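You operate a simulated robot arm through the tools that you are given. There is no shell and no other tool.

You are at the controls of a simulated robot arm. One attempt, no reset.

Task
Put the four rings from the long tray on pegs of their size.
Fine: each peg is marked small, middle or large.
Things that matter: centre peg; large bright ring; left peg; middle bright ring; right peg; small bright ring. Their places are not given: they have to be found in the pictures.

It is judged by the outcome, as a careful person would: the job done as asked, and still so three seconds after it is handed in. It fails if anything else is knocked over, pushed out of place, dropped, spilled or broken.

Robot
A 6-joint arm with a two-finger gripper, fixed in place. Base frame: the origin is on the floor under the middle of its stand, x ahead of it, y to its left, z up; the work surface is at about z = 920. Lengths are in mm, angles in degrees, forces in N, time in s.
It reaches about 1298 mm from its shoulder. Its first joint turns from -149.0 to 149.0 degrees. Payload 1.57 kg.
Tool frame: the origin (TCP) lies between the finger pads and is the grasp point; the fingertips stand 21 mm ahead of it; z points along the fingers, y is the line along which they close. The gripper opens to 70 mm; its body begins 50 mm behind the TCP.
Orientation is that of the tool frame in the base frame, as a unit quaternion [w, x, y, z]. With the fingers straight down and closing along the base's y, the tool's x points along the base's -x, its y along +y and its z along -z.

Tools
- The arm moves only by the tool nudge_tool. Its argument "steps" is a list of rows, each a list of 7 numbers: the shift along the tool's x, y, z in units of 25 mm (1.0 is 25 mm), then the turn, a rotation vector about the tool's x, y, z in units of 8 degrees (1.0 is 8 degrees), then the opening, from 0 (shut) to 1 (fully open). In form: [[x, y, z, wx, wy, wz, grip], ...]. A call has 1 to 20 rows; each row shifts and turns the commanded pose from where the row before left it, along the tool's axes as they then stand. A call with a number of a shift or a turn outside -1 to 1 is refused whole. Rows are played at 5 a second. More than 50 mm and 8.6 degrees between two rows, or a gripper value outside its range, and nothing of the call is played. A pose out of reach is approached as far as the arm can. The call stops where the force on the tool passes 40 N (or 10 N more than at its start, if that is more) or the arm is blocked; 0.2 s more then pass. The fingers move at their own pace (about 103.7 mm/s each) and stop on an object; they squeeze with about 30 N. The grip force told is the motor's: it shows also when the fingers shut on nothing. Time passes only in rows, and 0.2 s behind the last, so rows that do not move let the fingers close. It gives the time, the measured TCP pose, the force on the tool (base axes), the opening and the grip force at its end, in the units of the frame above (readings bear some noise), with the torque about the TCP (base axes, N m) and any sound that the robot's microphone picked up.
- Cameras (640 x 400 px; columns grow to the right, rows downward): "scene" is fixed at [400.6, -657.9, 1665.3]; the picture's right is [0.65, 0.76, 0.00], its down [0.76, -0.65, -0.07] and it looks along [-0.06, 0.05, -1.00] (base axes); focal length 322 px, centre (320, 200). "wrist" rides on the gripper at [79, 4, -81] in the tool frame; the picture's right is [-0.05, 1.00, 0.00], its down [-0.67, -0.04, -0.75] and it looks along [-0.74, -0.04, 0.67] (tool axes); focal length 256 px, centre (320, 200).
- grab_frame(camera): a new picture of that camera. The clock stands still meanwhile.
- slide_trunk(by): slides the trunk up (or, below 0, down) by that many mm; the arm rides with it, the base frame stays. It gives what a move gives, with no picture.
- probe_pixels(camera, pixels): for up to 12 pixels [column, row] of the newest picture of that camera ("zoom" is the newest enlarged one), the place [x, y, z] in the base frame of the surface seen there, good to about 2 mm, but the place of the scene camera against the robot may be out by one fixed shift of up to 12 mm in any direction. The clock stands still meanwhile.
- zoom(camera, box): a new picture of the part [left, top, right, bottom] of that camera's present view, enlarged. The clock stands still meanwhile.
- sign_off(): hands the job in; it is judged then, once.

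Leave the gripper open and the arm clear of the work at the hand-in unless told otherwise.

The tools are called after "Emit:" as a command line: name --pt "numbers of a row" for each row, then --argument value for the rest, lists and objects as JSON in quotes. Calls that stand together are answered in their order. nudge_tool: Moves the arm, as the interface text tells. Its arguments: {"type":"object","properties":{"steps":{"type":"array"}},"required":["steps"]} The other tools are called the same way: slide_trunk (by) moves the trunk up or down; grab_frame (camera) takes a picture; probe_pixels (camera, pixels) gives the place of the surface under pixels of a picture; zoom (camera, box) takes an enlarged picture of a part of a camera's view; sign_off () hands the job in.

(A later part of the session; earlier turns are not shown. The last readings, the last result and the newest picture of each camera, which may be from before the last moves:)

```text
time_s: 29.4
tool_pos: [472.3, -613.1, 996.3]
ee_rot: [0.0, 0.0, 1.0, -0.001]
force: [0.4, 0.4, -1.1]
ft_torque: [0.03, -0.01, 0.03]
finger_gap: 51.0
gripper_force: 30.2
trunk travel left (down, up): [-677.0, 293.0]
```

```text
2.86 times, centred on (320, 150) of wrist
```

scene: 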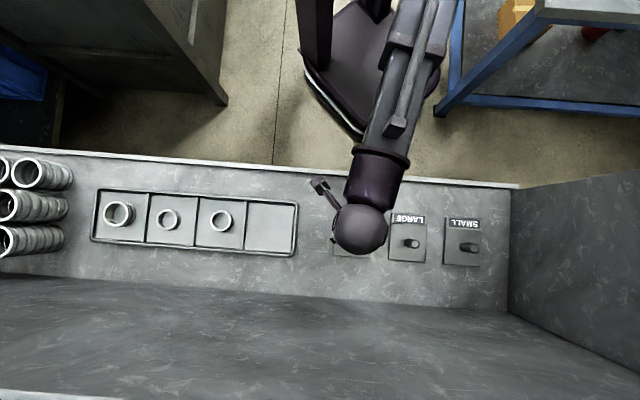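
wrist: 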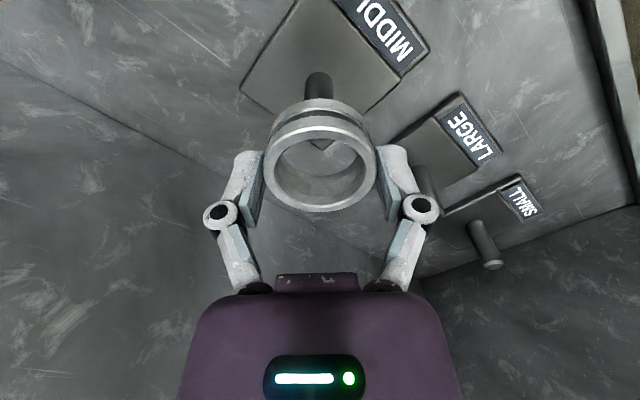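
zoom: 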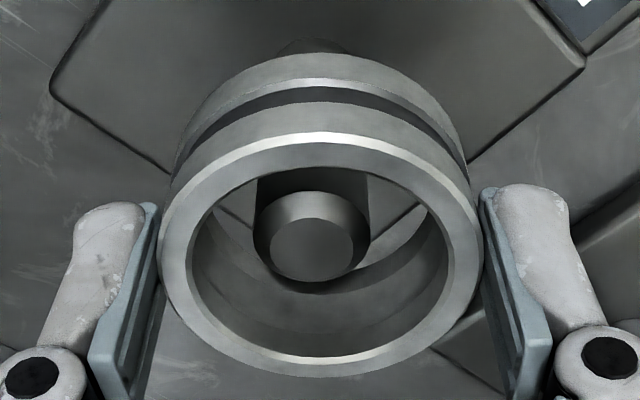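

The peg has entered the bore cleanly. I'll keep lowering. The ring's bottom is about 38 mm above the plate.

Emit:
slide_trunk --by -10

Emit:
slide_trunk --by -10

Emit:
slide_trunk --by -10

Emit:
grab_frame --camera "wrist"

```text
time_s: 30.0
tool_pos: [473.4, -613.9, 985.5]
ee_rot: [0.0, 0.0, 1.0, -0.001]
force: [-0.3, -0.1, -2.2]
ft_torque: [0.02, -0.05, 0.02]
finger_gap: 51.4
gripper_force: 29.8
trunk travel left (down, up): [-667.0, 303.0]
```

```text
time_s: 30.6
tool_pos: [472.9, -612.8, 976.7]
ee_rot: [0.0, 0.0, 1.0, -0.001]
force: [-0.7, -0.3, -2.2]
ft_torque: [0.02, -0.02, 0.0]
finger_gap: 51.3
gripper_force: 29.5
trunk travel left (down, up): [-657.0, 313.0]
```

```text
time_s: 31.1
tool_pos: [473.7, -613.8, 965.4]
ee_rot: [0.0, 0.0, 1.0, -0.001]
force: [0.2, 0.6, -1.6]
ft_torque: [-0.01, 0.02, 0.03]
finger_gap: 51.8
gripper_force: 30.3
trunk travel left (down, up): [-647.0, 323.0]
```

```text
taken
```

wrist: 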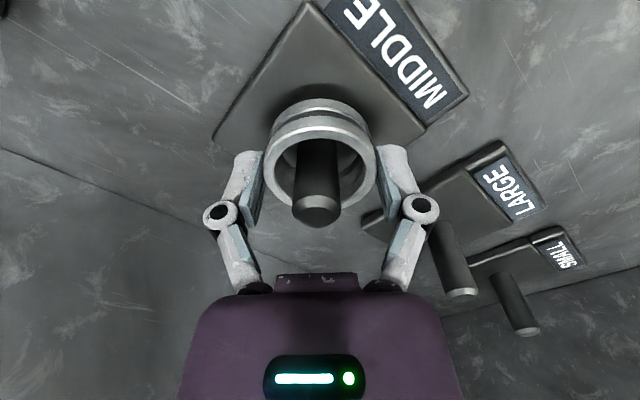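

The ring's bottom is about 7 mm above the plate. I'll lower in small steps until the force shows contact.

Emit:
slide_trunk --by -4

Emit:
slide_trunk --by -2

Emit:
zoom --camera "wrist" --box '[240, 80, 400, 240]'

```text
time_s: 31.7
tool_pos: [472.4, -614.1, 961.0]
ee_rot: [0.0, 0.0, 1.0, -0.001]
force: [0.7, 0.4, -1.3]
ft_torque: [0.0, 0.0, 0.0]
finger_gap: 51.4
gripper_force: 29.6
trunk travel left (down, up): [-643.0, 327.0]
```

```text
time_s: 32.2
tool_pos: [473.2, -613.7, 960.9]
ee_rot: [0.0, 0.001, 1.0, -0.001]
force: [-0.7, 0.0, -1.7]
ft_torque: [-0.01, -0.02, -0.02]
finger_gap: 51.3
gripper_force: 30.0
trunk travel left (down, up): [-641.0, 329.0]
```

```text
2.50 times, centred on (320, 160) of wrist
```

zoom: 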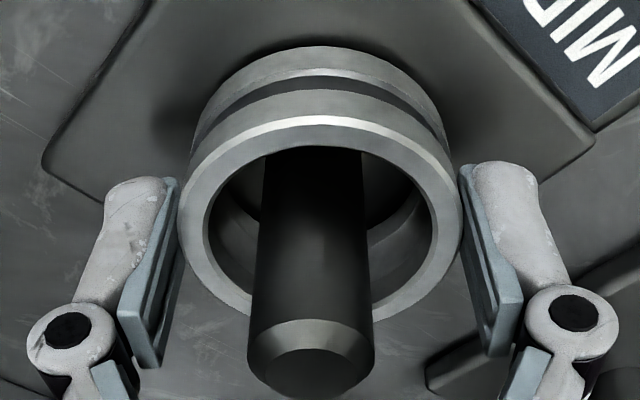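

There are about 2 mm to go by trunk travel. I'll lower 2 mm more and check the force.

Emit:
slide_trunk --by -2

```text
time_s: 32.7
tool_pos: [473.8, -613.9, 957.1]
ee_rot: [0.0, 0.001, 1.0, -0.001]
force: [0.0, -1.4, 2.9]
ft_torque: [0.03, 0.02, 0.0]
finger_gap: 51.4
gripper_force: 30.2
trunk travel left (down, up): [-639.0, 331.0]
```

The contact force is now +2.9 N, so the ring rests on the plate. I'll open the fingers.

Emit:
nudge_tool --pt "0 0 0 0 0 0 0.74" --pt "0 0 0 0 0 0 0.78" --pt "0 0 0 0 0 0 0.85" --pt "0 0 0 0 0 0 1" --pt "0 0 0 0 0 0 1"

Emit:
zoom --camera "wrist" --box '[200, 60, 440, 240]'

```text
time_s: 33.9
tool_pos: [472.0, -613.3, 958.4]
ee_rot: [0.001, 0.0, 1.0, 0.0]
force: [-0.1, -0.1, -0.4]
ft_torque: [0.01, 0.0, -0.03]
finger_gap: 69.9
gripper_force: 0.0
trunk travel left (down, up): [-639.0, 331.0]
```

```text
2.22 times, centred on (320, 150) of wrist
```

zoom: 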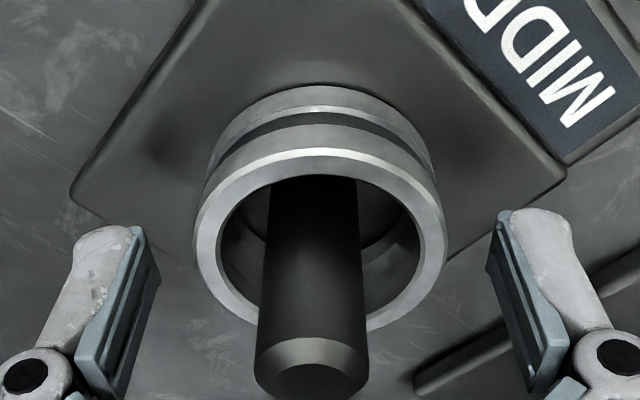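

The middle ring is seated on the MIDDLE peg. I'll raise the trunk 90 mm and then move over ring 3 (small), expected at about (249,-812).

Emit:
slide_trunk --by 90

Emit:
nudge_tool --pt "0.892 -0.792 0 0 0 0 1" --pt "0.892 -0.792 0 0 0 0 1" --pt "0.892 -0.792 0 0 0 0 1" --pt "0.892 -0.792 0 0 0 0 1" --pt "0.892 -0.792 0 0 0 0 1" --pt "0.892 -0.792 0 0 0 0 1" --pt "0.892 -0.792 0 0 0 0 1" --pt "0.892 -0.792 0 0 0 0 1" --pt "0.892 -0.792 0 0 0 0 1" --pt "0.892 -0.792 0 0 0 0 1" --pt "0 0 0 0 0 0 1"

Emit:
grab_frame --camera "wrist"

Emit:
grab_frame --camera "scene"

```text
time_s: 35.2
tool_pos: [472.8, -613.9, 1047.3]
ee_rot: [0.0, 0.0, 1.0, -0.001]
force: [-0.3, -0.4, -0.6]
ft_torque: [-0.02, -0.02, -0.01]
finger_gap: 70.0
gripper_force: 0.0
trunk travel left (down, up): [-729.0, 241.0]
```

```text
time_s: 37.6
tool_pos: [248.6, -810.1, 1047.8]
ee_rot: [0.0, -0.001, 1.0, -0.001]
force: [-0.3, -0.5, -1.1]
ft_torque: [0.0, -0.01, -0.03]
finger_gap: 69.8
gripper_force: 0.0
trunk travel left (down, up): [-729.0, 241.0]
```

```text
taken
```

wrist: 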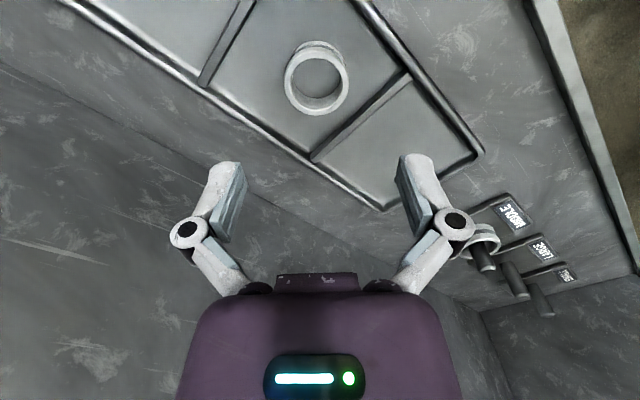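

```text
taken
```

scene: 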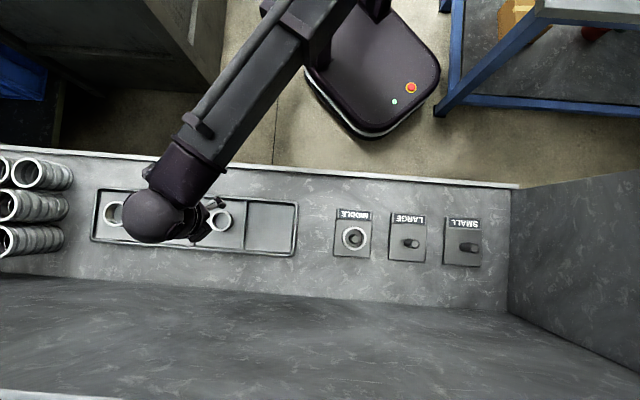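

The middle ring shows around its peg in the scene view at (353,237). Ring 3 is in the wrist view at (316,82). I'll lower 60 mm so the tips reach about 967, and re-measure ring 3.

Emit:
slide_trunk --by -60

Emit:
zoom --camera "wrist" --box '[200, 60, 440, 210]'

```text
time_s: 38.6
tool_pos: [248.3, -811.3, 987.9]
ee_rot: [0.0, 0.0, 1.0, 0.0]
force: [-0.2, -0.8, 0.8]
ft_torque: [0.0, 0.03, 0.01]
finger_gap: 70.1
gripper_force: 0.1
trunk travel left (down, up): [-669.0, 301.0]
```

```text
2.67 times, centred on (320, 135) of wrist
```

zoom: 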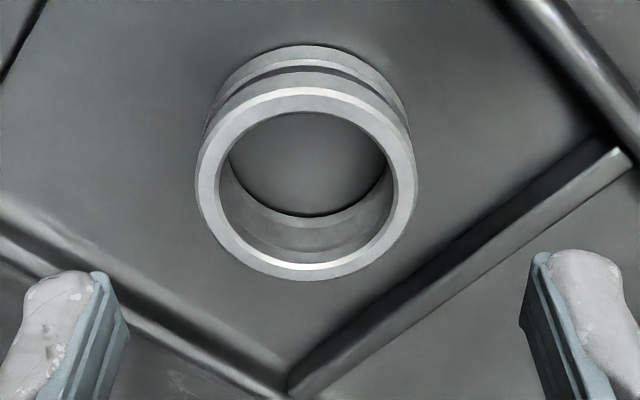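

Emit:
probe_pixels --camera "zoom" --pixels '[[208, 180], [402, 180], [305, 100], [305, 270], [198, 180], [414, 180], [305, 160], [305, 320], [500, 250], [305, 92], [305, 278], [560, 150]]'

```text
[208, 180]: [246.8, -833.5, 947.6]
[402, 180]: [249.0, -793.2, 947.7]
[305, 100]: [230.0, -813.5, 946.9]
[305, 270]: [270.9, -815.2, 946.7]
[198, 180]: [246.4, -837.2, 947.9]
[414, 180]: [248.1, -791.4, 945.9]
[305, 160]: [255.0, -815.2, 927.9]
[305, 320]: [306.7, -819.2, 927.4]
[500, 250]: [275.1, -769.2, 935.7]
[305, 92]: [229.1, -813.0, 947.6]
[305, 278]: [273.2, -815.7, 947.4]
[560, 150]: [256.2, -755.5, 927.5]
```

Ring 3's centre is (250.5,-814.3), its outside is about 46 mm (small) and its top is at 947.5. I'll shift onto it, lower to z of about 955 and close.

Emit:
nudge_tool --pt "-0.064 -0.128 0 0 0 0 1" --pt "0 0 0 0 0 0 1"

Emit:
slide_trunk --by -33

Emit:
zoom --camera "wrist" --box '[200, 90, 440, 240]'

```text
time_s: 39.2
tool_pos: [250.6, -813.4, 988.2]
ee_rot: [-0.001, 0.0, 1.0, -0.001]
force: [-1.1, 0.5, 0.5]
ft_torque: [0.02, -0.01, 0.0]
finger_gap: 70.1
gripper_force: 0.0
trunk travel left (down, up): [-669.0, 301.0]
```

```text
time_s: 39.9
tool_pos: [250.6, -813.3, 955.4]
ee_rot: [0.0, 0.0, 1.0, -0.001]
force: [0.4, 0.5, -0.2]
ft_torque: [0.02, 0.0, 0.0]
finger_gap: 70.1
gripper_force: 0.0
trunk travel left (down, up): [-636.0, 334.0]
```

```text
2.67 times, centred on (320, 165) of wrist
```

zoom: 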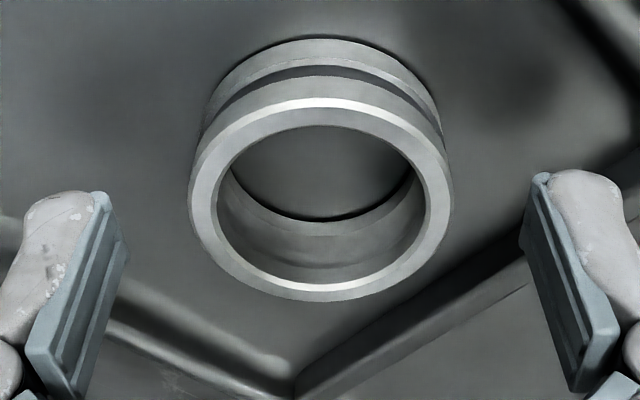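

The ring is centred between the pads, so I'll close.

Emit:
nudge_tool --pt "0 0 0 0 0 0 0.8" --pt "0 0 0 0 0 0 0.7" --pt "0 0 0 0 0 0 0.66" --pt "0 0 0 0 0 0 0.6" --pt "0 0 0 0 0 0 0.4" --pt "0 0 0 0 0 0 0.2" --pt "0 0 0 0 0 0 0" --pt "0 0 0 0 0 0 0"

Emit:
zoom --camera "wrist" --box '[220, 90, 420, 240]'

```text
time_s: 41.7
tool_pos: [250.8, -812.9, 955.0]
ee_rot: [0.0, 0.0, 1.0, -0.001]
force: [0.4, -0.2, 4.0]
ft_torque: [0.01, 0.0, 0.04]
finger_gap: 46.5
gripper_force: 30.4
trunk travel left (down, up): [-636.0, 334.0]
```

```text
2.67 times, centred on (320, 165) of wrist
```

zoom: 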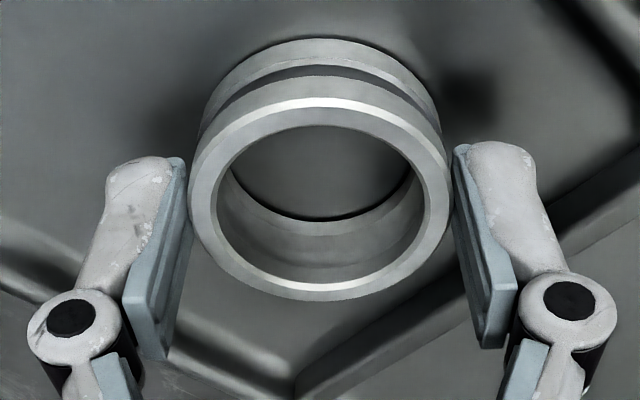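

The ring is held at 46.5 mm and 30 N. I'll lift gently and check after the first steps.

Emit:
slide_trunk --by 4

Emit:
slide_trunk --by 7

Emit:
zoom --camera "wrist" --box '[220, 90, 420, 240]'

```text
time_s: 42.3
tool_pos: [249.7, -813.7, 959.2]
ee_rot: [0.001, 0.0, 1.0, -0.001]
force: [-0.7, 0.2, -1.1]
ft_torque: [0.03, 0.0, -0.02]
finger_gap: 46.7
gripper_force: 30.3
trunk travel left (down, up): [-640.0, 330.0]
```

```text
time_s: 42.8
tool_pos: [250.7, -813.8, 967.0]
ee_rot: [0.0, 0.0, 1.0, -0.001]
force: [0.6, 0.0, -1.6]
ft_torque: [0.02, 0.01, -0.02]
finger_gap: 46.4
gripper_force: 29.7
trunk travel left (down, up): [-647.0, 323.0]
```

```text
2.67 times, centred on (320, 165) of wrist
```

zoom: 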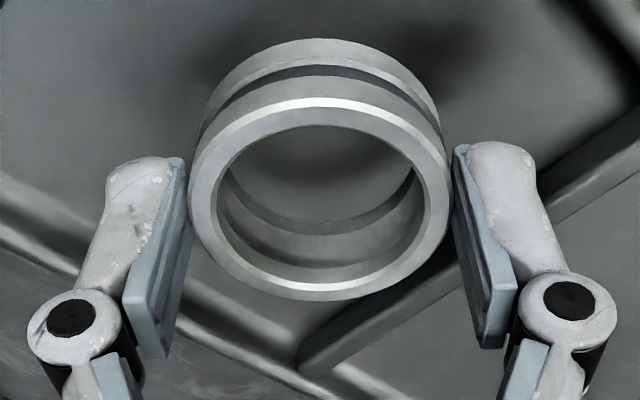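

Held and rising with the gripper. I'll continue up in gentle steps to about 1036.

Emit:
slide_trunk --by 9

Emit:
slide_trunk --by 9

Emit:
slide_trunk --by 9

Emit:
slide_trunk --by 9

Emit:
slide_trunk --by 9

Emit:
slide_trunk --by 9

Emit:
slide_trunk --by 9

Emit:
slide_trunk --by 9

Emit:
grab_frame --camera "wrist"

```text
time_s: 43.4
tool_pos: [250.8, -814.5, 975.0]
ee_rot: [0.0, 0.0, 1.0, 0.0]
force: [-0.3, 0.2, -1.2]
ft_torque: [0.02, -0.02, -0.02]
finger_gap: 46.8
gripper_force: 30.1
trunk travel left (down, up): [-656.0, 314.0]
```

```text
time_s: 44.0
tool_pos: [250.3, -814.0, 984.7]
ee_rot: [0.0, 0.0, 1.0, -0.001]
force: [0.5, 0.0, -0.6]
ft_torque: [-0.03, 0.0, 0.0]
finger_gap: 46.5
gripper_force: 29.7
trunk travel left (down, up): [-665.0, 305.0]
```

```text
time_s: 44.6
tool_pos: [250.8, -814.6, 993.9]
ee_rot: [0.0, 0.0, 1.0, 0.0]
force: [-0.1, 1.0, -1.2]
ft_torque: [0.03, 0.02, 0.04]
finger_gap: 46.4
gripper_force: 30.3
trunk travel left (down, up): [-674.0, 296.0]
```

```text
time_s: 45.1
tool_pos: [249.5, -813.3, 1002.0]
ee_rot: [0.0, -0.001, 1.0, 0.0]
force: [-0.1, -0.5, -0.8]
ft_torque: [0.03, 0.01, 0.01]
finger_gap: 46.5
gripper_force: 29.8
trunk travel left (down, up): [-683.0, 287.0]
```

```text
time_s: 45.7
tool_pos: [251.1, -813.7, 1011.2]
ee_rot: [0.001, 0.0, 1.0, 0.001]
force: [-0.1, 0.4, -0.9]
ft_torque: [0.01, 0.03, 0.04]
finger_gap: 46.6
gripper_force: 30.1
trunk travel left (down, up): [-692.0, 278.0]
```

```text
time_s: 46.3
tool_pos: [250.1, -814.2, 1019.0]
ee_rot: [0.0, 0.001, 1.0, 0.0]
force: [0.4, -0.8, 0.3]
ft_torque: [-0.01, -0.03, 0.03]
finger_gap: 46.2
gripper_force: 30.1
trunk travel left (down, up): [-701.0, 269.0]
```

```text
time_s: 46.9
tool_pos: [249.8, -814.8, 1027.4]
ee_rot: [0.0, 0.0, 1.0, 0.001]
force: [0.2, 0.3, -0.4]
ft_torque: [0.0, 0.01, 0.05]
finger_gap: 46.5
gripper_force: 30.1
trunk travel left (down, up): [-710.0, 260.0]
```

```text
time_s: 47.5
tool_pos: [249.7, -814.8, 1038.3]
ee_rot: [0.0, -0.001, 1.0, 0.0]
force: [0.7, -0.4, -1.5]
ft_torque: [-0.01, 0.0, -0.04]
finger_gap: 46.2
gripper_force: 30.1
trunk travel left (down, up): [-719.0, 251.0]
```

```text
taken
```

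wrist: 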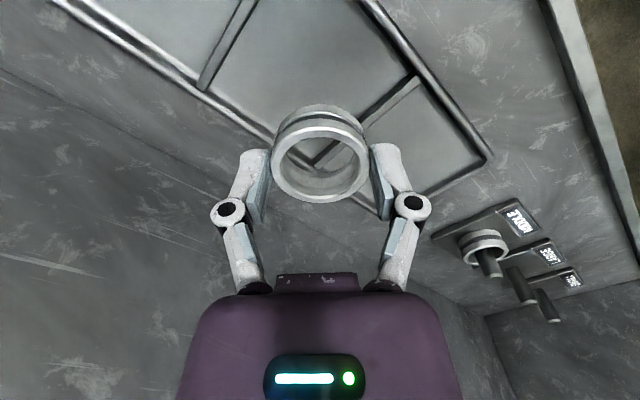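

The ring is held and clear. I'll carry it along the row toward the SMALL peg, about (647,-438), in two gentle legs. Its bottom is at about 1010 against peg tops at 986.

Emit:
nudge_tool --pt "-0.1 0.1 0 0 0 0 0" --pt "-0.2 0.2 0 0 0 0 0" --pt "-0.3 0.3 0 0 0 0 0" --pt "-0.4 0.4 0 0 0 0 0" --pt "-0.4 0.4 0 0 0 0 0" --pt "-0.4 0.4 0 0 0 0 0" --pt "-0.4 0.4 0 0 0 0 0" --pt "-0.4 0.4 0 0 0 0 0" --pt "-0.4 0.4 0 0 0 0 0" --pt "-0.4 0.4 0 0 0 0 0" --pt "-0.4 0.4 0 0 0 0 0" --pt "-0.4 0.4 0 0 0 0 0" --pt "-0.4 0.4 0 0 0 0 0" --pt "-0.4 0.4 0 0 0 0 0" --pt "-0.4 0.4 0 0 0 0 0" --pt "-0.4 0.4 0 0 0 0 0" --pt "-0.4 0.4 0 0 0 0 0" --pt "-0.3 0.3 0 0 0 0 0" --pt "-0.2 0.2 0 0 0 0 0" --pt "-0.1 0.1 0 0 0 0 0"

Emit:
nudge_tool --pt "-0.1 0.1 0 0 0 0 0" --pt "-0.2 0.2 0 0 0 0 0" --pt "-0.3 0.3 0 0 0 0 0" --pt "-0.4 0.4 0 0 0 0 0" --pt "-0.4 0.4 0 0 0 0 0" --pt "-0.4 0.45 0 0 0 0 0" --pt "-0.4 0.45 0 0 0 0 0" --pt "-0.4 0.45 0 0 0 0 0" --pt "-0.4 0.45 0 0 0 0 0" --pt "-0.4 0.45 0 0 0 0 0" --pt "-0.4 0.45 0 0 0 0 0" --pt "-0.4 0.45 0 0 0 0 0" --pt "-0.4 0.45 0 0 0 0 0" --pt "-0.4 0.45 0 0 0 0 0" --pt "-0.4 0.45 0 0 0 0 0" --pt "-0.4 0.45 0 0 0 0 0" --pt "-0.4 0.4 0 0 0 0 0" --pt "-0.3 0.4 0 0 0 0 0" --pt "-0.2 0.3 0 0 0 0 0" --pt "-0.1 0.1 0 0 0 0 0"

Emit:
grab_frame --camera "wrist"

Emit:
grab_frame --camera "scene"

```text
time_s: 51.7
tool_pos: [421.4, -644.1, 1036.3]
ee_rot: [-0.001, 0.0, 1.0, -0.001]
force: [0.0, 0.1, -1.2]
ft_torque: [0.0, 0.02, 0.02]
finger_gap: 46.4
gripper_force: 30.0
trunk travel left (down, up): [-719.0, 251.0]
```

```text
time_s: 55.9
tool_pos: [590.9, -455.4, 1038.4]
ee_rot: [-0.001, 0.0, 1.0, -0.001]
force: [-0.5, -0.1, -1.7]
ft_torque: [0.01, 0.01, 0.0]
finger_gap: 46.2
gripper_force: 30.4
trunk travel left (down, up): [-719.0, 251.0]
```

```text
taken
```

wrist: 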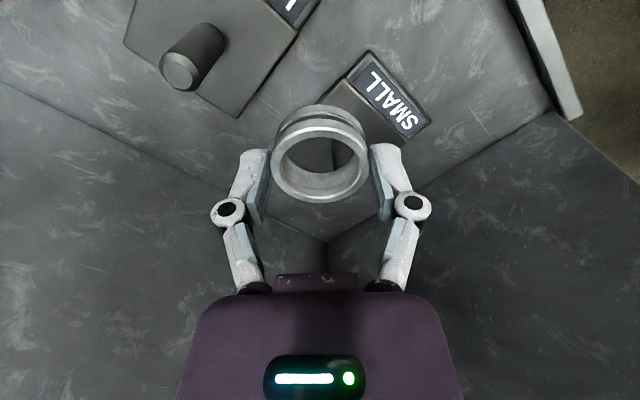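

```text
taken
```

scene: 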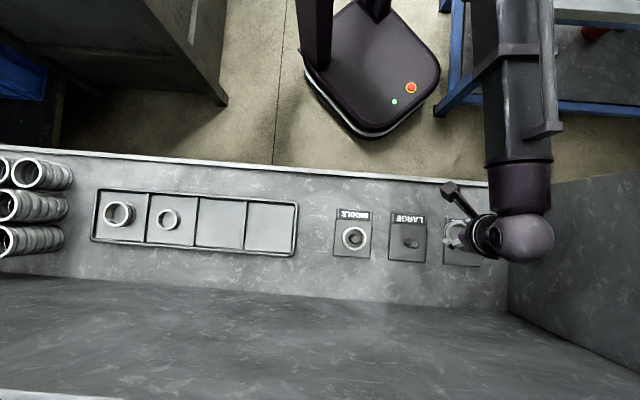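

The SMALL peg is hidden behind the ring's wall from here. I'll move +24 mm in x and +15 mm in y so I can see it through the bore.

Emit:
nudge_tool --pt "-0.1 0.06 0 0 0 0 0" --pt "-0.2 0.12 0 0 0 0 0" --pt "-0.25 0.16 0 0 0 0 0" --pt "-0.2 0.14 0 0 0 0 0" --pt "-0.15 0.09 0 0 0 0 0" --pt "-0.08 0.04 0 0 0 0 0" --pt "0 0 0 0 0 0 0"

Emit:
zoom --camera "wrist" --box '[260, 100, 380, 220]'

```text
time_s: 57.5
tool_pos: [615.1, -440.3, 1037.9]
ee_rot: [0.0, -0.001, 1.0, -0.001]
force: [0.3, 0.6, -0.8]
ft_torque: [-0.02, 0.01, -0.02]
finger_gap: 46.4
gripper_force: 29.7
trunk travel left (down, up): [-719.0, 251.0]
```

```text
3.33 times, centred on (320, 160) of wrist
```

zoom: 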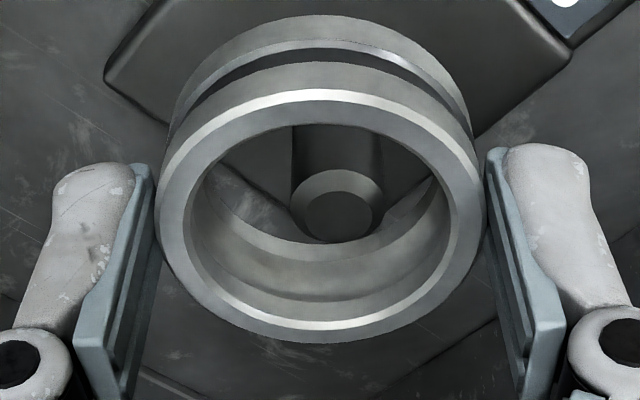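

Emit:
probe_pixels --camera "zoom" --pixels '[[337, 215], [310, 213], [366, 213], [337, 200], [337, 232], [293, 175], [379, 175], [320, 97], [320, 333], [162, 210], [480, 205], [240, 180]]'

```text
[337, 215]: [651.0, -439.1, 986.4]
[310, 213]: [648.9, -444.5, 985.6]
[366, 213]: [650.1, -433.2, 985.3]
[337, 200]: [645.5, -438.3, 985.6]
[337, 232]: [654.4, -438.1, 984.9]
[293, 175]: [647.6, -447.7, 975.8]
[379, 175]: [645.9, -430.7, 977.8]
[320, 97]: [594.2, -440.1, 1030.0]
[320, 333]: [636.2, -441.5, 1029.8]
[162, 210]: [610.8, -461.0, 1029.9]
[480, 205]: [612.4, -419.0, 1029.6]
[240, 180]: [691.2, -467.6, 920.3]
```

The peg centre is (650,-439) and the ring centre is (615,-440). I'll move +35 in x and +1.2 in y.

Emit:
nudge_tool --pt "-0.1 0.01 0 0 0 0 0" --pt "-0.2 0.01 0 0 0 0 0" --pt "-0.25 0.01 0 0 0 0 0" --pt "-0.25 0.018 0 0 0 0 0" --pt "-0.25 0 0 0 0 0 0" --pt "-0.2 0 0 0 0 0 0" --pt "-0.1 0 0 0 0 0 0" --pt "-0.05 0 0 0 0 0 0" --pt "0 0 0 0 0 0 0"

Emit:
slide_trunk --by -9

Emit:
slide_trunk --by -9

Emit:
zoom --camera "wrist" --box '[260, 80, 380, 220]'

Emit:
grab_frame --camera "scene"

```text
time_s: 59.5
tool_pos: [650.1, -439.5, 1037.9]
ee_rot: [0.001, 0.0, 1.0, -0.001]
force: [-0.4, -0.2, -1.3]
ft_torque: [0.03, 0.01, 0.03]
finger_gap: 46.2
gripper_force: 29.8
trunk travel left (down, up): [-719.0, 251.0]
```

```text
time_s: 60.0
tool_pos: [648.2, -439.3, 1029.8]
ee_rot: [0.0, 0.001, 1.0, -0.001]
force: [-0.4, -0.4, -1.4]
ft_torque: [0.0, 0.04, 0.01]
finger_gap: 46.5
gripper_force: 29.8
trunk travel left (down, up): [-710.0, 260.0]
```

```text
time_s: 60.6
tool_pos: [649.4, -440.1, 1020.0]
ee_rot: [0.0, 0.0, 1.0, 0.0]
force: [0.2, 0.1, -1.1]
ft_torque: [-0.02, 0.0, 0.01]
finger_gap: 46.5
gripper_force: 30.2
trunk travel left (down, up): [-701.0, 269.0]
```

```text
2.86 times, centred on (320, 150) of wrist
```

zoom: 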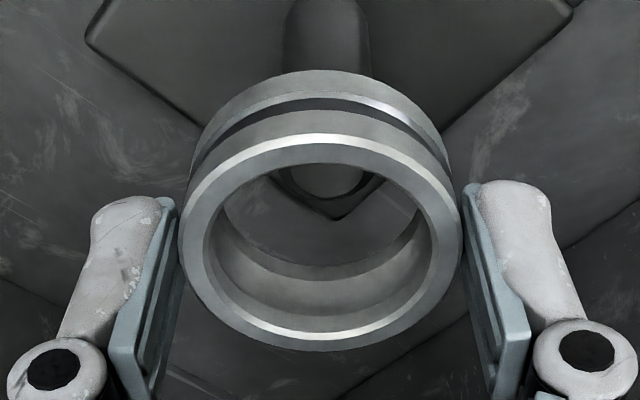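

```text
taken
```

scene: 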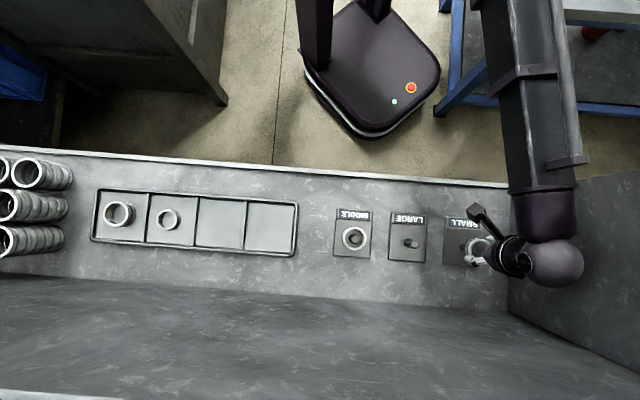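

The peg top is aligned in x and about 1.5 mm toward +y. I'll nudge y and lower gently onto the peg.

Emit:
nudge_tool --pt "0 0.06 0 0 0 0 0" --pt "0 0 0 0 0 0 0"

Emit:
slide_trunk --by -9

Emit:
slide_trunk --by -7

Emit:
zoom --camera "wrist" --box '[260, 80, 380, 220]'

```text
time_s: 61.2
tool_pos: [649.4, -438.9, 1020.8]
ee_rot: [0.0, 0.0, 1.0, -0.001]
force: [1.1, -0.6, -0.5]
ft_torque: [0.0, 0.01, 0.01]
finger_gap: 46.3
gripper_force: 29.7
trunk travel left (down, up): [-701.0, 269.0]
```

```text
time_s: 61.8
tool_pos: [649.4, -437.7, 1012.3]
ee_rot: [0.001, 0.0, 1.0, 0.0]
force: [-0.4, 0.4, -0.9]
ft_torque: [0.01, 0.0, 0.03]
finger_gap: 46.4
gripper_force: 30.3
trunk travel left (down, up): [-692.0, 278.0]
```

```text
time_s: 62.4
tool_pos: [649.6, -438.2, 1002.7]
ee_rot: [0.001, 0.0, 1.0, 0.0]
force: [0.0, -0.1, -1.4]
ft_torque: [-0.06, 0.01, 0.0]
finger_gap: 46.3
gripper_force: 30.1
trunk travel left (down, up): [-685.0, 285.0]
```

```text
2.86 times, centred on (320, 150) of wrist
```

zoom: 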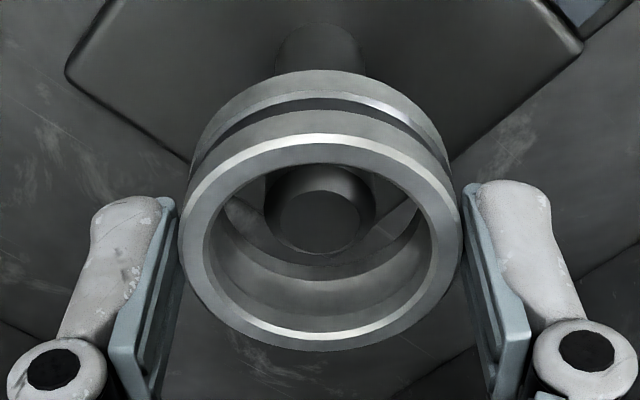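

The peg is in the bore and centred. I'll continue down.

Emit:
slide_trunk --by -10

Emit:
slide_trunk --by -10

Emit:
slide_trunk --by -10

Emit:
slide_trunk --by -8

Emit:
zoom --camera "wrist" --box '[220, 80, 420, 240]'

```text
time_s: 63.0
tool_pos: [650.0, -437.6, 993.6]
ee_rot: [0.0, -0.001, 1.0, -0.001]
force: [-0.9, 0.8, -0.2]
ft_torque: [0.02, 0.0, -0.01]
finger_gap: 46.5
gripper_force: 29.7
trunk travel left (down, up): [-675.0, 295.0]
```

```text
time_s: 63.5
tool_pos: [650.0, -438.4, 984.0]
ee_rot: [0.0, 0.0, 1.0, -0.001]
force: [-0.6, 1.0, -0.1]
ft_torque: [0.0, -0.01, -0.02]
finger_gap: 46.4
gripper_force: 30.2
trunk travel left (down, up): [-665.0, 305.0]
```

```text
time_s: 64.1
tool_pos: [649.1, -437.5, 973.8]
ee_rot: [-0.001, 0.0, 1.0, -0.001]
force: [-0.3, 0.8, -0.2]
ft_torque: [-0.02, 0.0, 0.0]
finger_gap: 46.4
gripper_force: 30.2
trunk travel left (down, up): [-655.0, 315.0]
```

```text
time_s: 64.7
tool_pos: [650.7, -437.6, 966.0]
ee_rot: [-0.001, 0.0, 1.0, -0.001]
force: [0.0, 0.6, -0.9]
ft_torque: [0.0, -0.01, -0.02]
finger_gap: 46.5
gripper_force: 29.8
trunk travel left (down, up): [-647.0, 323.0]
```

```text
2.50 times, centred on (320, 160) of wrist
```

zoom: 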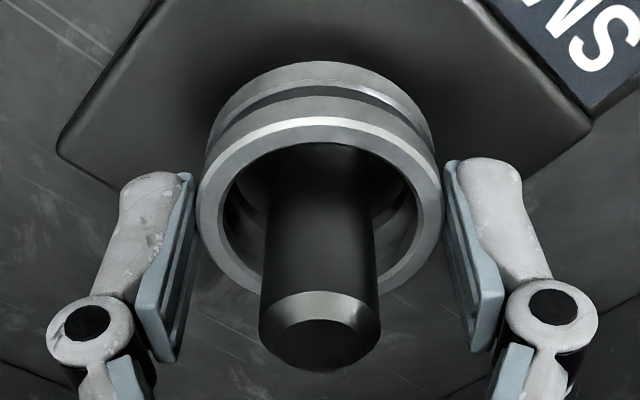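

The ring is going on well. I'll take the last few millimetres in small steps until contact.

Emit:
slide_trunk --by -4

Emit:
slide_trunk --by -2

Emit:
slide_trunk --by -1.5

```text
time_s: 65.2
tool_pos: [649.0, -438.0, 961.9]
ee_rot: [0.0, 0.0, 1.0, 0.0]
force: [0.8, 0.5, -0.7]
ft_torque: [0.01, -0.01, 0.01]
finger_gap: 46.0
gripper_force: 30.1
trunk travel left (down, up): [-643.0, 327.0]
```

```text
time_s: 65.7
tool_pos: [649.5, -438.7, 961.1]
ee_rot: [0.0, 0.0, 1.0, -0.001]
force: [-0.6, -0.7, 0.4]
ft_torque: [-0.02, -0.02, -0.01]
finger_gap: 46.4
gripper_force: 30.3
trunk travel left (down, up): [-641.0, 329.0]
```

```text
time_s: 66.2
tool_pos: [649.6, -438.1, 959.6]
ee_rot: [0.001, 0.0, 1.0, -0.002]
force: [3.7, -1.6, 11.7]
ft_torque: [0.03, 0.08, -0.01]
finger_gap: 46.3
gripper_force: 30.1
trunk travel left (down, up): [-640.0, 330.0]
```

Contact at 11.7 N, so the ring is on the plate. I'll open.

Emit:
nudge_tool --pt "0 0 0 0 0 0 0.67" --pt "0 0 0 0 0 0 0.72" --pt "0 0 0 0 0 0 0.8" --pt "0 0 0 0 0 0 1" --pt "0 0 0 0 0 0 1"

Emit:
zoom --camera "wrist" --box '[200, 60, 440, 240]'

```text
time_s: 67.4
tool_pos: [648.2, -437.5, 959.7]
ee_rot: [0.0, -0.001, 1.0, -0.001]
force: [0.1, 0.3, -0.5]
ft_torque: [-0.03, 0.01, -0.03]
finger_gap: 69.9
gripper_force: 0.0
trunk travel left (down, up): [-640.0, 330.0]
```

```text
2.22 times, centred on (320, 150) of wrist
```

zoom: 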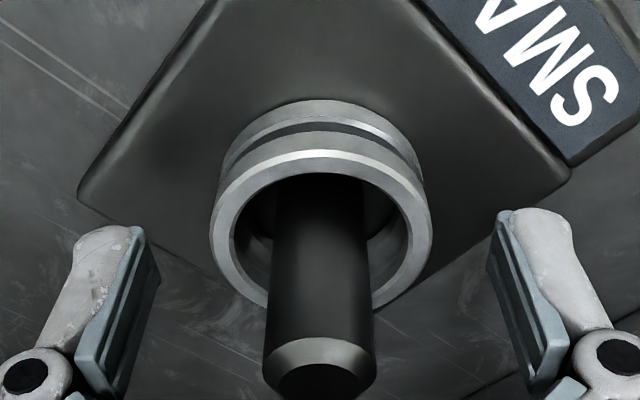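

Seated. I'll raise 90 mm and move over ring 2 (small), expected at about (169,-902).

Emit:
slide_trunk --by 90

Emit:
nudge_tool --pt "0.5 -0.48 0 0 0 0 1" --pt "0.985 -0.953 0 0 0 0 1" --pt "0.985 -0.953 0 0 0 0 1" --pt "0.985 -0.953 0 0 0 0 1" --pt "0.985 -0.953 0 0 0 0 1" --pt "0.985 -0.953 0 0 0 0 1" --pt "0.985 -0.953 0 0 0 0 1" --pt "0.985 -0.953 0 0 0 0 1" --pt "0.985 -0.953 0 0 0 0 1" --pt "0.985 -0.953 0 0 0 0 1" --pt "0.985 -0.953 0 0 0 0 1" --pt "0.985 -0.953 0 0 0 0 1" --pt "0.985 -0.953 0 0 0 0 1" --pt "0.985 -0.953 0 0 0 0 1" --pt "0.985 -0.953 0 0 0 0 1" --pt "0.985 -0.953 0 0 0 0 1" --pt "0.985 -0.953 0 0 0 0 1" --pt "0.985 -0.953 0 0 0 0 1" --pt "0.985 -0.953 0 0 0 0 1" --pt "0.985 -0.953 0 0 0 0 1"

Emit:
grab_frame --camera "wrist"

Emit:
grab_frame --camera "scene"

```text
time_s: 68.7
tool_pos: [649.8, -439.1, 1048.5]
ee_rot: [0.0, -0.001, 1.0, -0.001]
force: [0.0, 0.2, -0.3]
ft_torque: [-0.03, -0.01, 0.02]
finger_gap: 69.8
gripper_force: 0.0
trunk travel left (down, up): [-730.0, 240.0]
```

```text
time_s: 72.9
tool_pos: [169.1, -904.8, 1048.2]
ee_rot: [0.001, -0.001, 1.0, 0.0]
force: [0.4, -0.3, 0.0]
ft_torque: [0.0, 0.03, -0.02]
finger_gap: 70.0
gripper_force: 0.1
out of reach, approached as far as the arm can: row 6, 13
trunk travel left (down, up): [-730.0, 240.0]
```

```text
taken
```

wrist: 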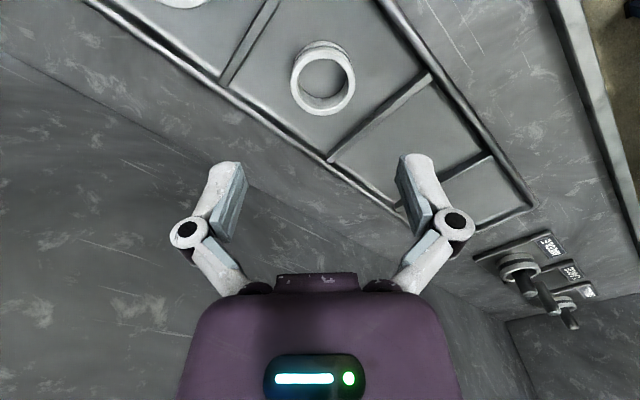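

```text
taken
```

scene: 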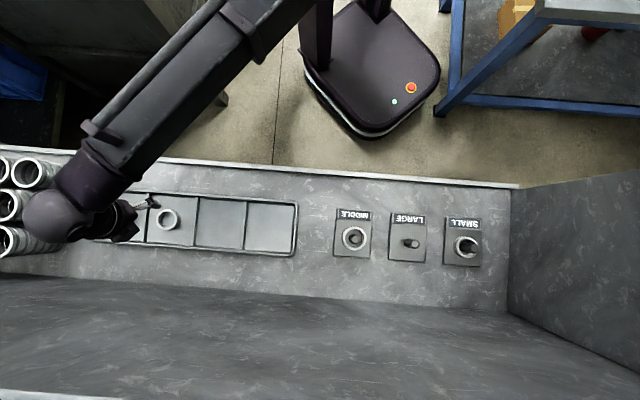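

Both finished pegs look right in the scene view: the ring on MIDDLE at (353,237) and the ring on SMALL at (465,246). Ring 2 is at wrist (322,80). I'll lower 60 mm and measure it.

Emit:
slide_trunk --by -60

Emit:
zoom --camera "wrist" --box '[200, 60, 440, 210]'

```text
time_s: 73.9
tool_pos: [169.4, -905.9, 988.0]
ee_rot: [0.0, 0.0, 1.0, 0.0]
force: [-0.6, 0.7, -0.8]
ft_torque: [0.0, 0.0, 0.03]
finger_gap: 69.9
gripper_force: 0.0
trunk travel left (down, up): [-670.0, 300.0]
```

```text
2.67 times, centred on (320, 135) of wrist
```

zoom: 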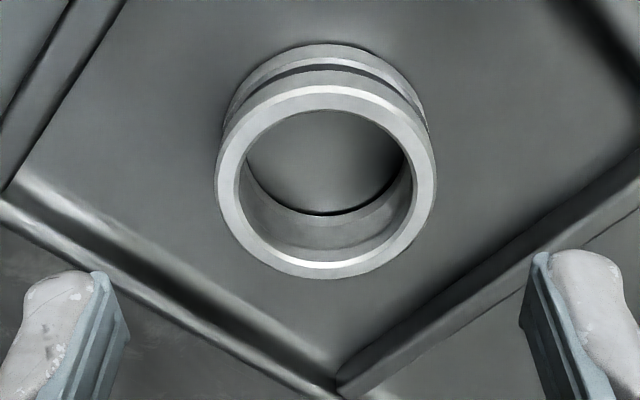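

Emit:
probe_pixels --camera "zoom" --pixels '[[226, 180], [424, 180], [325, 100], [325, 269], [217, 180], [434, 180], [325, 160], [325, 320], [325, 91], [325, 277], [500, 150], [150, 150]]'

```text
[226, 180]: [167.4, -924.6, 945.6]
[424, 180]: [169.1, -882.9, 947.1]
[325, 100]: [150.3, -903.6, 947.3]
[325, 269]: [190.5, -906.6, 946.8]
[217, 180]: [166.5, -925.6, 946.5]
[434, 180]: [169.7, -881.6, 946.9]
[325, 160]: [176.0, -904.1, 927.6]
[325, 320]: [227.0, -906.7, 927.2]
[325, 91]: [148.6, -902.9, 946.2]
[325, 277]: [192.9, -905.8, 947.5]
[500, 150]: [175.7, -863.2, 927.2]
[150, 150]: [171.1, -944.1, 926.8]
```

Ring 2's centre is (170.6,-903.8), with the same small size. I'll shift +1.3 and +1.6, lower 34 mm, check, then close.

Emit:
nudge_tool --pt "-0.05 0.064 0 0 0 0 1" --pt "0 0 0 0 0 0 1"

Emit:
slide_trunk --by -34

Emit:
zoom --camera "wrist" --box '[200, 90, 440, 240]'

```text
time_s: 74.5
tool_pos: [169.8, -903.1, 988.8]
ee_rot: [0.001, -0.001, 1.0, -0.001]
force: [-0.9, 0.8, -0.1]
ft_torque: [0.0, -0.01, 0.0]
finger_gap: 69.9
gripper_force: 0.1
trunk travel left (down, up): [-670.0, 300.0]
```

```text
time_s: 75.3
tool_pos: [169.8, -902.3, 955.0]
ee_rot: [0.001, 0.0, 1.0, -0.001]
force: [-0.4, 0.0, -0.5]
ft_torque: [-0.03, -0.02, 0.0]
finger_gap: 70.0
gripper_force: 0.0
trunk travel left (down, up): [-636.0, 334.0]
```

```text
2.67 times, centred on (320, 165) of wrist
```

zoom: 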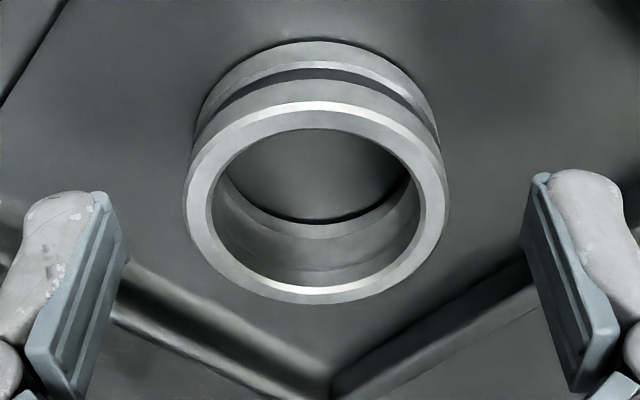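

The ring is centred. I'll close, then make the first gentle lifts.

Emit:
nudge_tool --pt "0 0 0 0 0 0 0.8" --pt "0 0 0 0 0 0 0.7" --pt "0 0 0 0 0 0 0.66" --pt "0 0 0 0 0 0 0.6" --pt "0 0 0 0 0 0 0.4" --pt "0 0 0 0 0 0 0.2" --pt "0 0 0 0 0 0 0" --pt "0 0 0 0 0 0 0"

Emit:
slide_trunk --by 4

Emit:
slide_trunk --by 6

Emit:
zoom --camera "wrist" --box '[220, 90, 420, 240]'

```text
time_s: 77.1
tool_pos: [169.4, -903.4, 955.2]
ee_rot: [0.001, 0.0, 1.0, -0.001]
force: [0.0, -1.6, 3.7]
ft_torque: [-0.03, 0.01, -0.02]
finger_gap: 46.3
gripper_force: 29.8
trunk travel left (down, up): [-636.0, 334.0]
```

```text
time_s: 77.6
tool_pos: [171.0, -903.6, 959.0]
ee_rot: [-0.001, 0.0, 1.0, 0.0]
force: [0.3, 0.0, -1.4]
ft_torque: [0.01, 0.01, -0.03]
finger_gap: 46.5
gripper_force: 30.0
trunk travel left (down, up): [-640.0, 330.0]
```

```text
time_s: 78.2
tool_pos: [170.5, -902.5, 964.8]
ee_rot: [0.0, 0.0, 1.0, -0.001]
force: [-0.7, 0.1, -2.0]
ft_torque: [-0.05, 0.0, -0.01]
finger_gap: 46.3
gripper_force: 29.8
trunk travel left (down, up): [-646.0, 324.0]
```

```text
2.67 times, centred on (320, 165) of wrist
```

zoom: 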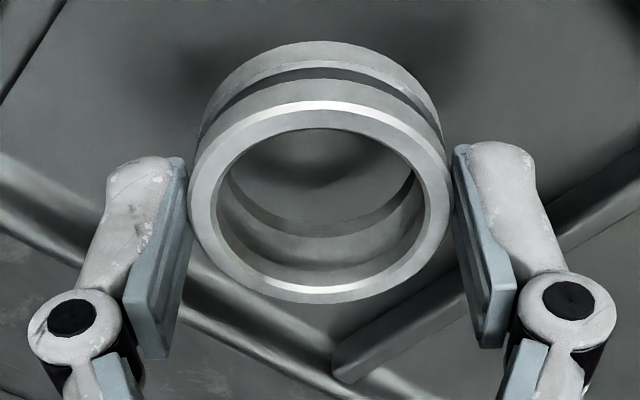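

Held and rising. I'll lift gently to about 1037.

Emit:
slide_trunk --by 9

Emit:
slide_trunk --by 9

Emit:
slide_trunk --by 9

Emit:
slide_trunk --by 9

Emit:
slide_trunk --by 9

Emit:
slide_trunk --by 9

Emit:
slide_trunk --by 9

Emit:
slide_trunk --by 9

Emit:
grab_frame --camera "wrist"

```text
time_s: 78.7
tool_pos: [170.6, -902.9, 973.6]
ee_rot: [0.0, 0.001, 1.0, 0.0]
force: [-0.4, 0.0, -0.5]
ft_torque: [0.05, 0.01, 0.02]
finger_gap: 46.6
gripper_force: 30.5
trunk travel left (down, up): [-655.0, 315.0]
```

```text
time_s: 79.3
tool_pos: [171.4, -903.2, 981.8]
ee_rot: [0.0, 0.001, 1.0, 0.0]
force: [0.2, -0.1, -0.5]
ft_torque: [-0.02, 0.0, 0.02]
finger_gap: 46.4
gripper_force: 30.3
trunk travel left (down, up): [-664.0, 306.0]
```

```text
time_s: 79.9
tool_pos: [170.1, -902.8, 992.0]
ee_rot: [0.0, 0.0, 1.0, 0.0]
force: [-0.1, 0.4, -0.1]
ft_torque: [0.0, 0.0, 0.03]
finger_gap: 46.3
gripper_force: 30.0
trunk travel left (down, up): [-673.0, 297.0]
```

```text
time_s: 80.5
tool_pos: [170.4, -903.4, 1000.5]
ee_rot: [0.0, 0.0, 1.0, -0.001]
force: [0.6, -0.9, -0.4]
ft_torque: [-0.02, -0.02, 0.01]
finger_gap: 46.5
gripper_force: 30.1
trunk travel left (down, up): [-682.0, 288.0]
```

```text
time_s: 81.0
tool_pos: [171.0, -904.5, 1008.7]
ee_rot: [0.0, 0.0, 1.0, 0.0]
force: [1.0, 0.6, -0.4]
ft_torque: [-0.01, -0.01, 0.0]
finger_gap: 46.1
gripper_force: 30.0
trunk travel left (down, up): [-691.0, 279.0]
```

```text
time_s: 81.6
tool_pos: [170.3, -902.8, 1018.0]
ee_rot: [0.0, 0.0, 1.0, 0.0]
force: [0.8, -0.6, -0.7]
ft_torque: [0.01, 0.0, 0.05]
finger_gap: 46.3
gripper_force: 30.2
trunk travel left (down, up): [-700.0, 270.0]
```

```text
time_s: 82.2
tool_pos: [170.8, -902.7, 1028.4]
ee_rot: [0.0, -0.001, 1.0, -0.001]
force: [0.2, -0.5, -0.7]
ft_torque: [0.01, 0.02, 0.02]
finger_gap: 46.3
gripper_force: 30.0
trunk travel left (down, up): [-709.0, 261.0]
```

```text
time_s: 82.8
tool_pos: [170.2, -902.7, 1035.9]
ee_rot: [0.0, 0.0, 1.0, 0.0]
force: [0.3, -1.0, -1.0]
ft_torque: [0.0, 0.01, 0.02]
finger_gap: 46.1
gripper_force: 29.9
trunk travel left (down, up): [-718.0, 252.0]
```

```text
taken
```

wrist: 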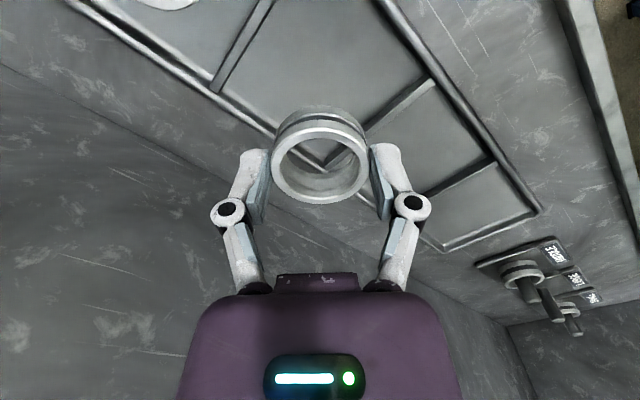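

The ring is held. I'll carry it to the SMALL peg at (649.5,-438) in three gentle legs.

Emit:
nudge_tool --pt "-0.1 0.1 0 0 0 0 0" --pt "-0.2 0.2 0 0 0 0 0" --pt "-0.3 0.3 0 0 0 0 0" --pt "-0.4 0.4 0 0 0 0 0" --pt "-0.4 0.4 0 0 0 0 0" --pt "-0.4 0.4 0 0 0 0 0" --pt "-0.4 0.4 0 0 0 0 0" --pt "-0.4 0.4 0 0 0 0 0" --pt "-0.4 0.4 0 0 0 0 0" --pt "-0.4 0.4 0 0 0 0 0" --pt "-0.4 0.4 0 0 0 0 0" --pt "-0.4 0.4 0 0 0 0 0" --pt "-0.4 0.4 0 0 0 0 0" --pt "-0.4 0.4 0 0 0 0 0" --pt "-0.4 0.4 0 0 0 0 0" --pt "-0.4 0.4 0 0 0 0 0" --pt "-0.4 0.4 0 0 0 0 0" --pt "-0.3 0.3 0 0 0 0 0" --pt "-0.2 0.2 0 0 0 0 0" --pt "-0.1 0.1 0 0 0 0 0"

Emit:
nudge_tool --pt "-0.1 0.1 0 0 0 0 0" --pt "-0.2 0.2 0 0 0 0 0" --pt "-0.3 0.3 0 0 0 0 0" --pt "-0.4 0.4 0 0 0 0 0" --pt "-0.4 0.4 0 0 0 0 0" --pt "-0.4 0.4 0 0 0 0 0" --pt "-0.4 0.4 0 0 0 0 0" --pt "-0.4 0.4 0 0 0 0 0" --pt "-0.4 0.4 0 0 0 0 0" --pt "-0.4 0.4 0 0 0 0 0" --pt "-0.4 0.4 0 0 0 0 0" --pt "-0.4 0.4 0 0 0 0 0" --pt "-0.4 0.4 0 0 0 0 0" --pt "-0.4 0.4 0 0 0 0 0" --pt "-0.4 0.4 0 0 0 0 0" --pt "-0.4 0.4 0 0 0 0 0" --pt "-0.4 0.4 0 0 0 0 0" --pt "-0.3 0.3 0 0 0 0 0" --pt "-0.2 0.2 0 0 0 0 0" --pt "-0.1 0.1 0 0 0 0 0"

Emit:
nudge_tool --pt "-0.1 0.09 0 0 0 0 0" --pt "-0.2 0.18 0 0 0 0 0" --pt "-0.3 0.27 0 0 0 0 0" --pt "-0.4 0.36 0 0 0 0 0" --pt "-0.4 0.36 0 0 0 0 0" --pt "-0.4 0.36 0 0 0 0 0" --pt "-0.4 0.36 0 0 0 0 0" --pt "-0.4 0.36 0 0 0 0 0" --pt "-0.4 0.36 0 0 0 0 0" --pt "-0.4 0.36 0 0 0 0 0" --pt "-0.4 0.36 0 0 0 0 0" --pt "-0.4 0.36 0 0 0 0 0" --pt "-0.4 0.36 0 0 0 0 0" --pt "-0.4 0.36 0 0 0 0 0" --pt "-0.3 0.27 0 0 0 0 0" --pt "-0.2 0.18 0 0 0 0 0" --pt "-0.06 0.05 0 0 0 0 0" --pt "0 0 0 0 0 0 0"

Emit:
grab_frame --camera "wrist"

```text
time_s: 87.0
tool_pos: [340.9, -733.8, 1036.7]
ee_rot: [0.001, -0.001, 1.0, -0.001]
force: [0.2, 0.4, -0.4]
ft_torque: [0.0, 0.02, 0.0]
finger_gap: 46.2
gripper_force: 29.8
trunk travel left (down, up): [-718.0, 252.0]
```

```text
time_s: 91.2
tool_pos: [509.8, -563.4, 1036.9]
ee_rot: [0.001, 0.0, 1.0, -0.001]
force: [-0.5, 0.7, -1.0]
ft_torque: [-0.01, 0.03, -0.05]
finger_gap: 46.5
gripper_force: 30.7
trunk travel left (down, up): [-718.0, 252.0]
```

```text
time_s: 95.0
tool_pos: [649.5, -438.6, 1035.6]
ee_rot: [0.0, 0.0, 1.0, -0.001]
force: [-0.1, -0.3, -0.1]
ft_torque: [0.0, 0.01, 0.01]
finger_gap: 46.3
gripper_force: 30.0
trunk travel left (down, up): [-718.0, 252.0]
```

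```text
taken
```

wrist: 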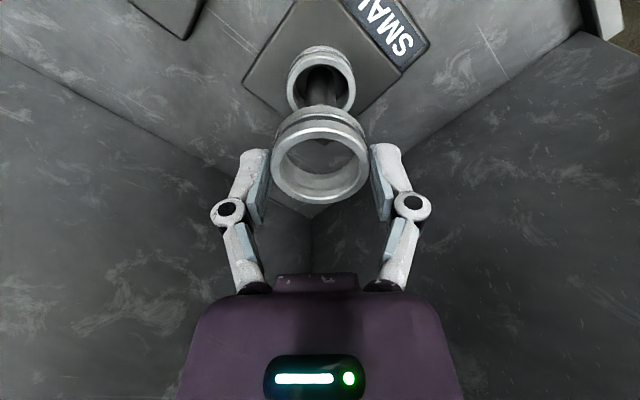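

The ring is above the peg and the first small ring is visible below on the plate. I'll lower gently and check at peg-top height.

Emit:
slide_trunk --by -9

Emit:
slide_trunk --by -9

Emit:
zoom --camera "wrist" --box '[260, 80, 380, 220]'

```text
time_s: 95.6
tool_pos: [648.4, -439.3, 1027.3]
ee_rot: [0.0, -0.001, 1.0, -0.001]
force: [-0.2, 0.0, -0.4]
ft_torque: [0.03, 0.01, -0.01]
finger_gap: 46.4
gripper_force: 30.6
trunk travel left (down, up): [-709.0, 261.0]
```

```text
time_s: 96.2
tool_pos: [648.9, -438.6, 1018.2]
ee_rot: [0.0, 0.0, 1.0, 0.0]
force: [-0.5, 0.1, 0.1]
ft_torque: [0.0, 0.0, 0.0]
finger_gap: 46.4
gripper_force: 29.9
trunk travel left (down, up): [-700.0, 270.0]
```

```text
2.86 times, centred on (320, 150) of wrist
```

zoom: 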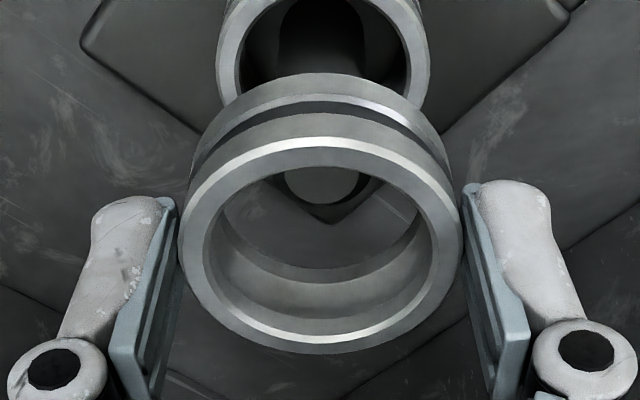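

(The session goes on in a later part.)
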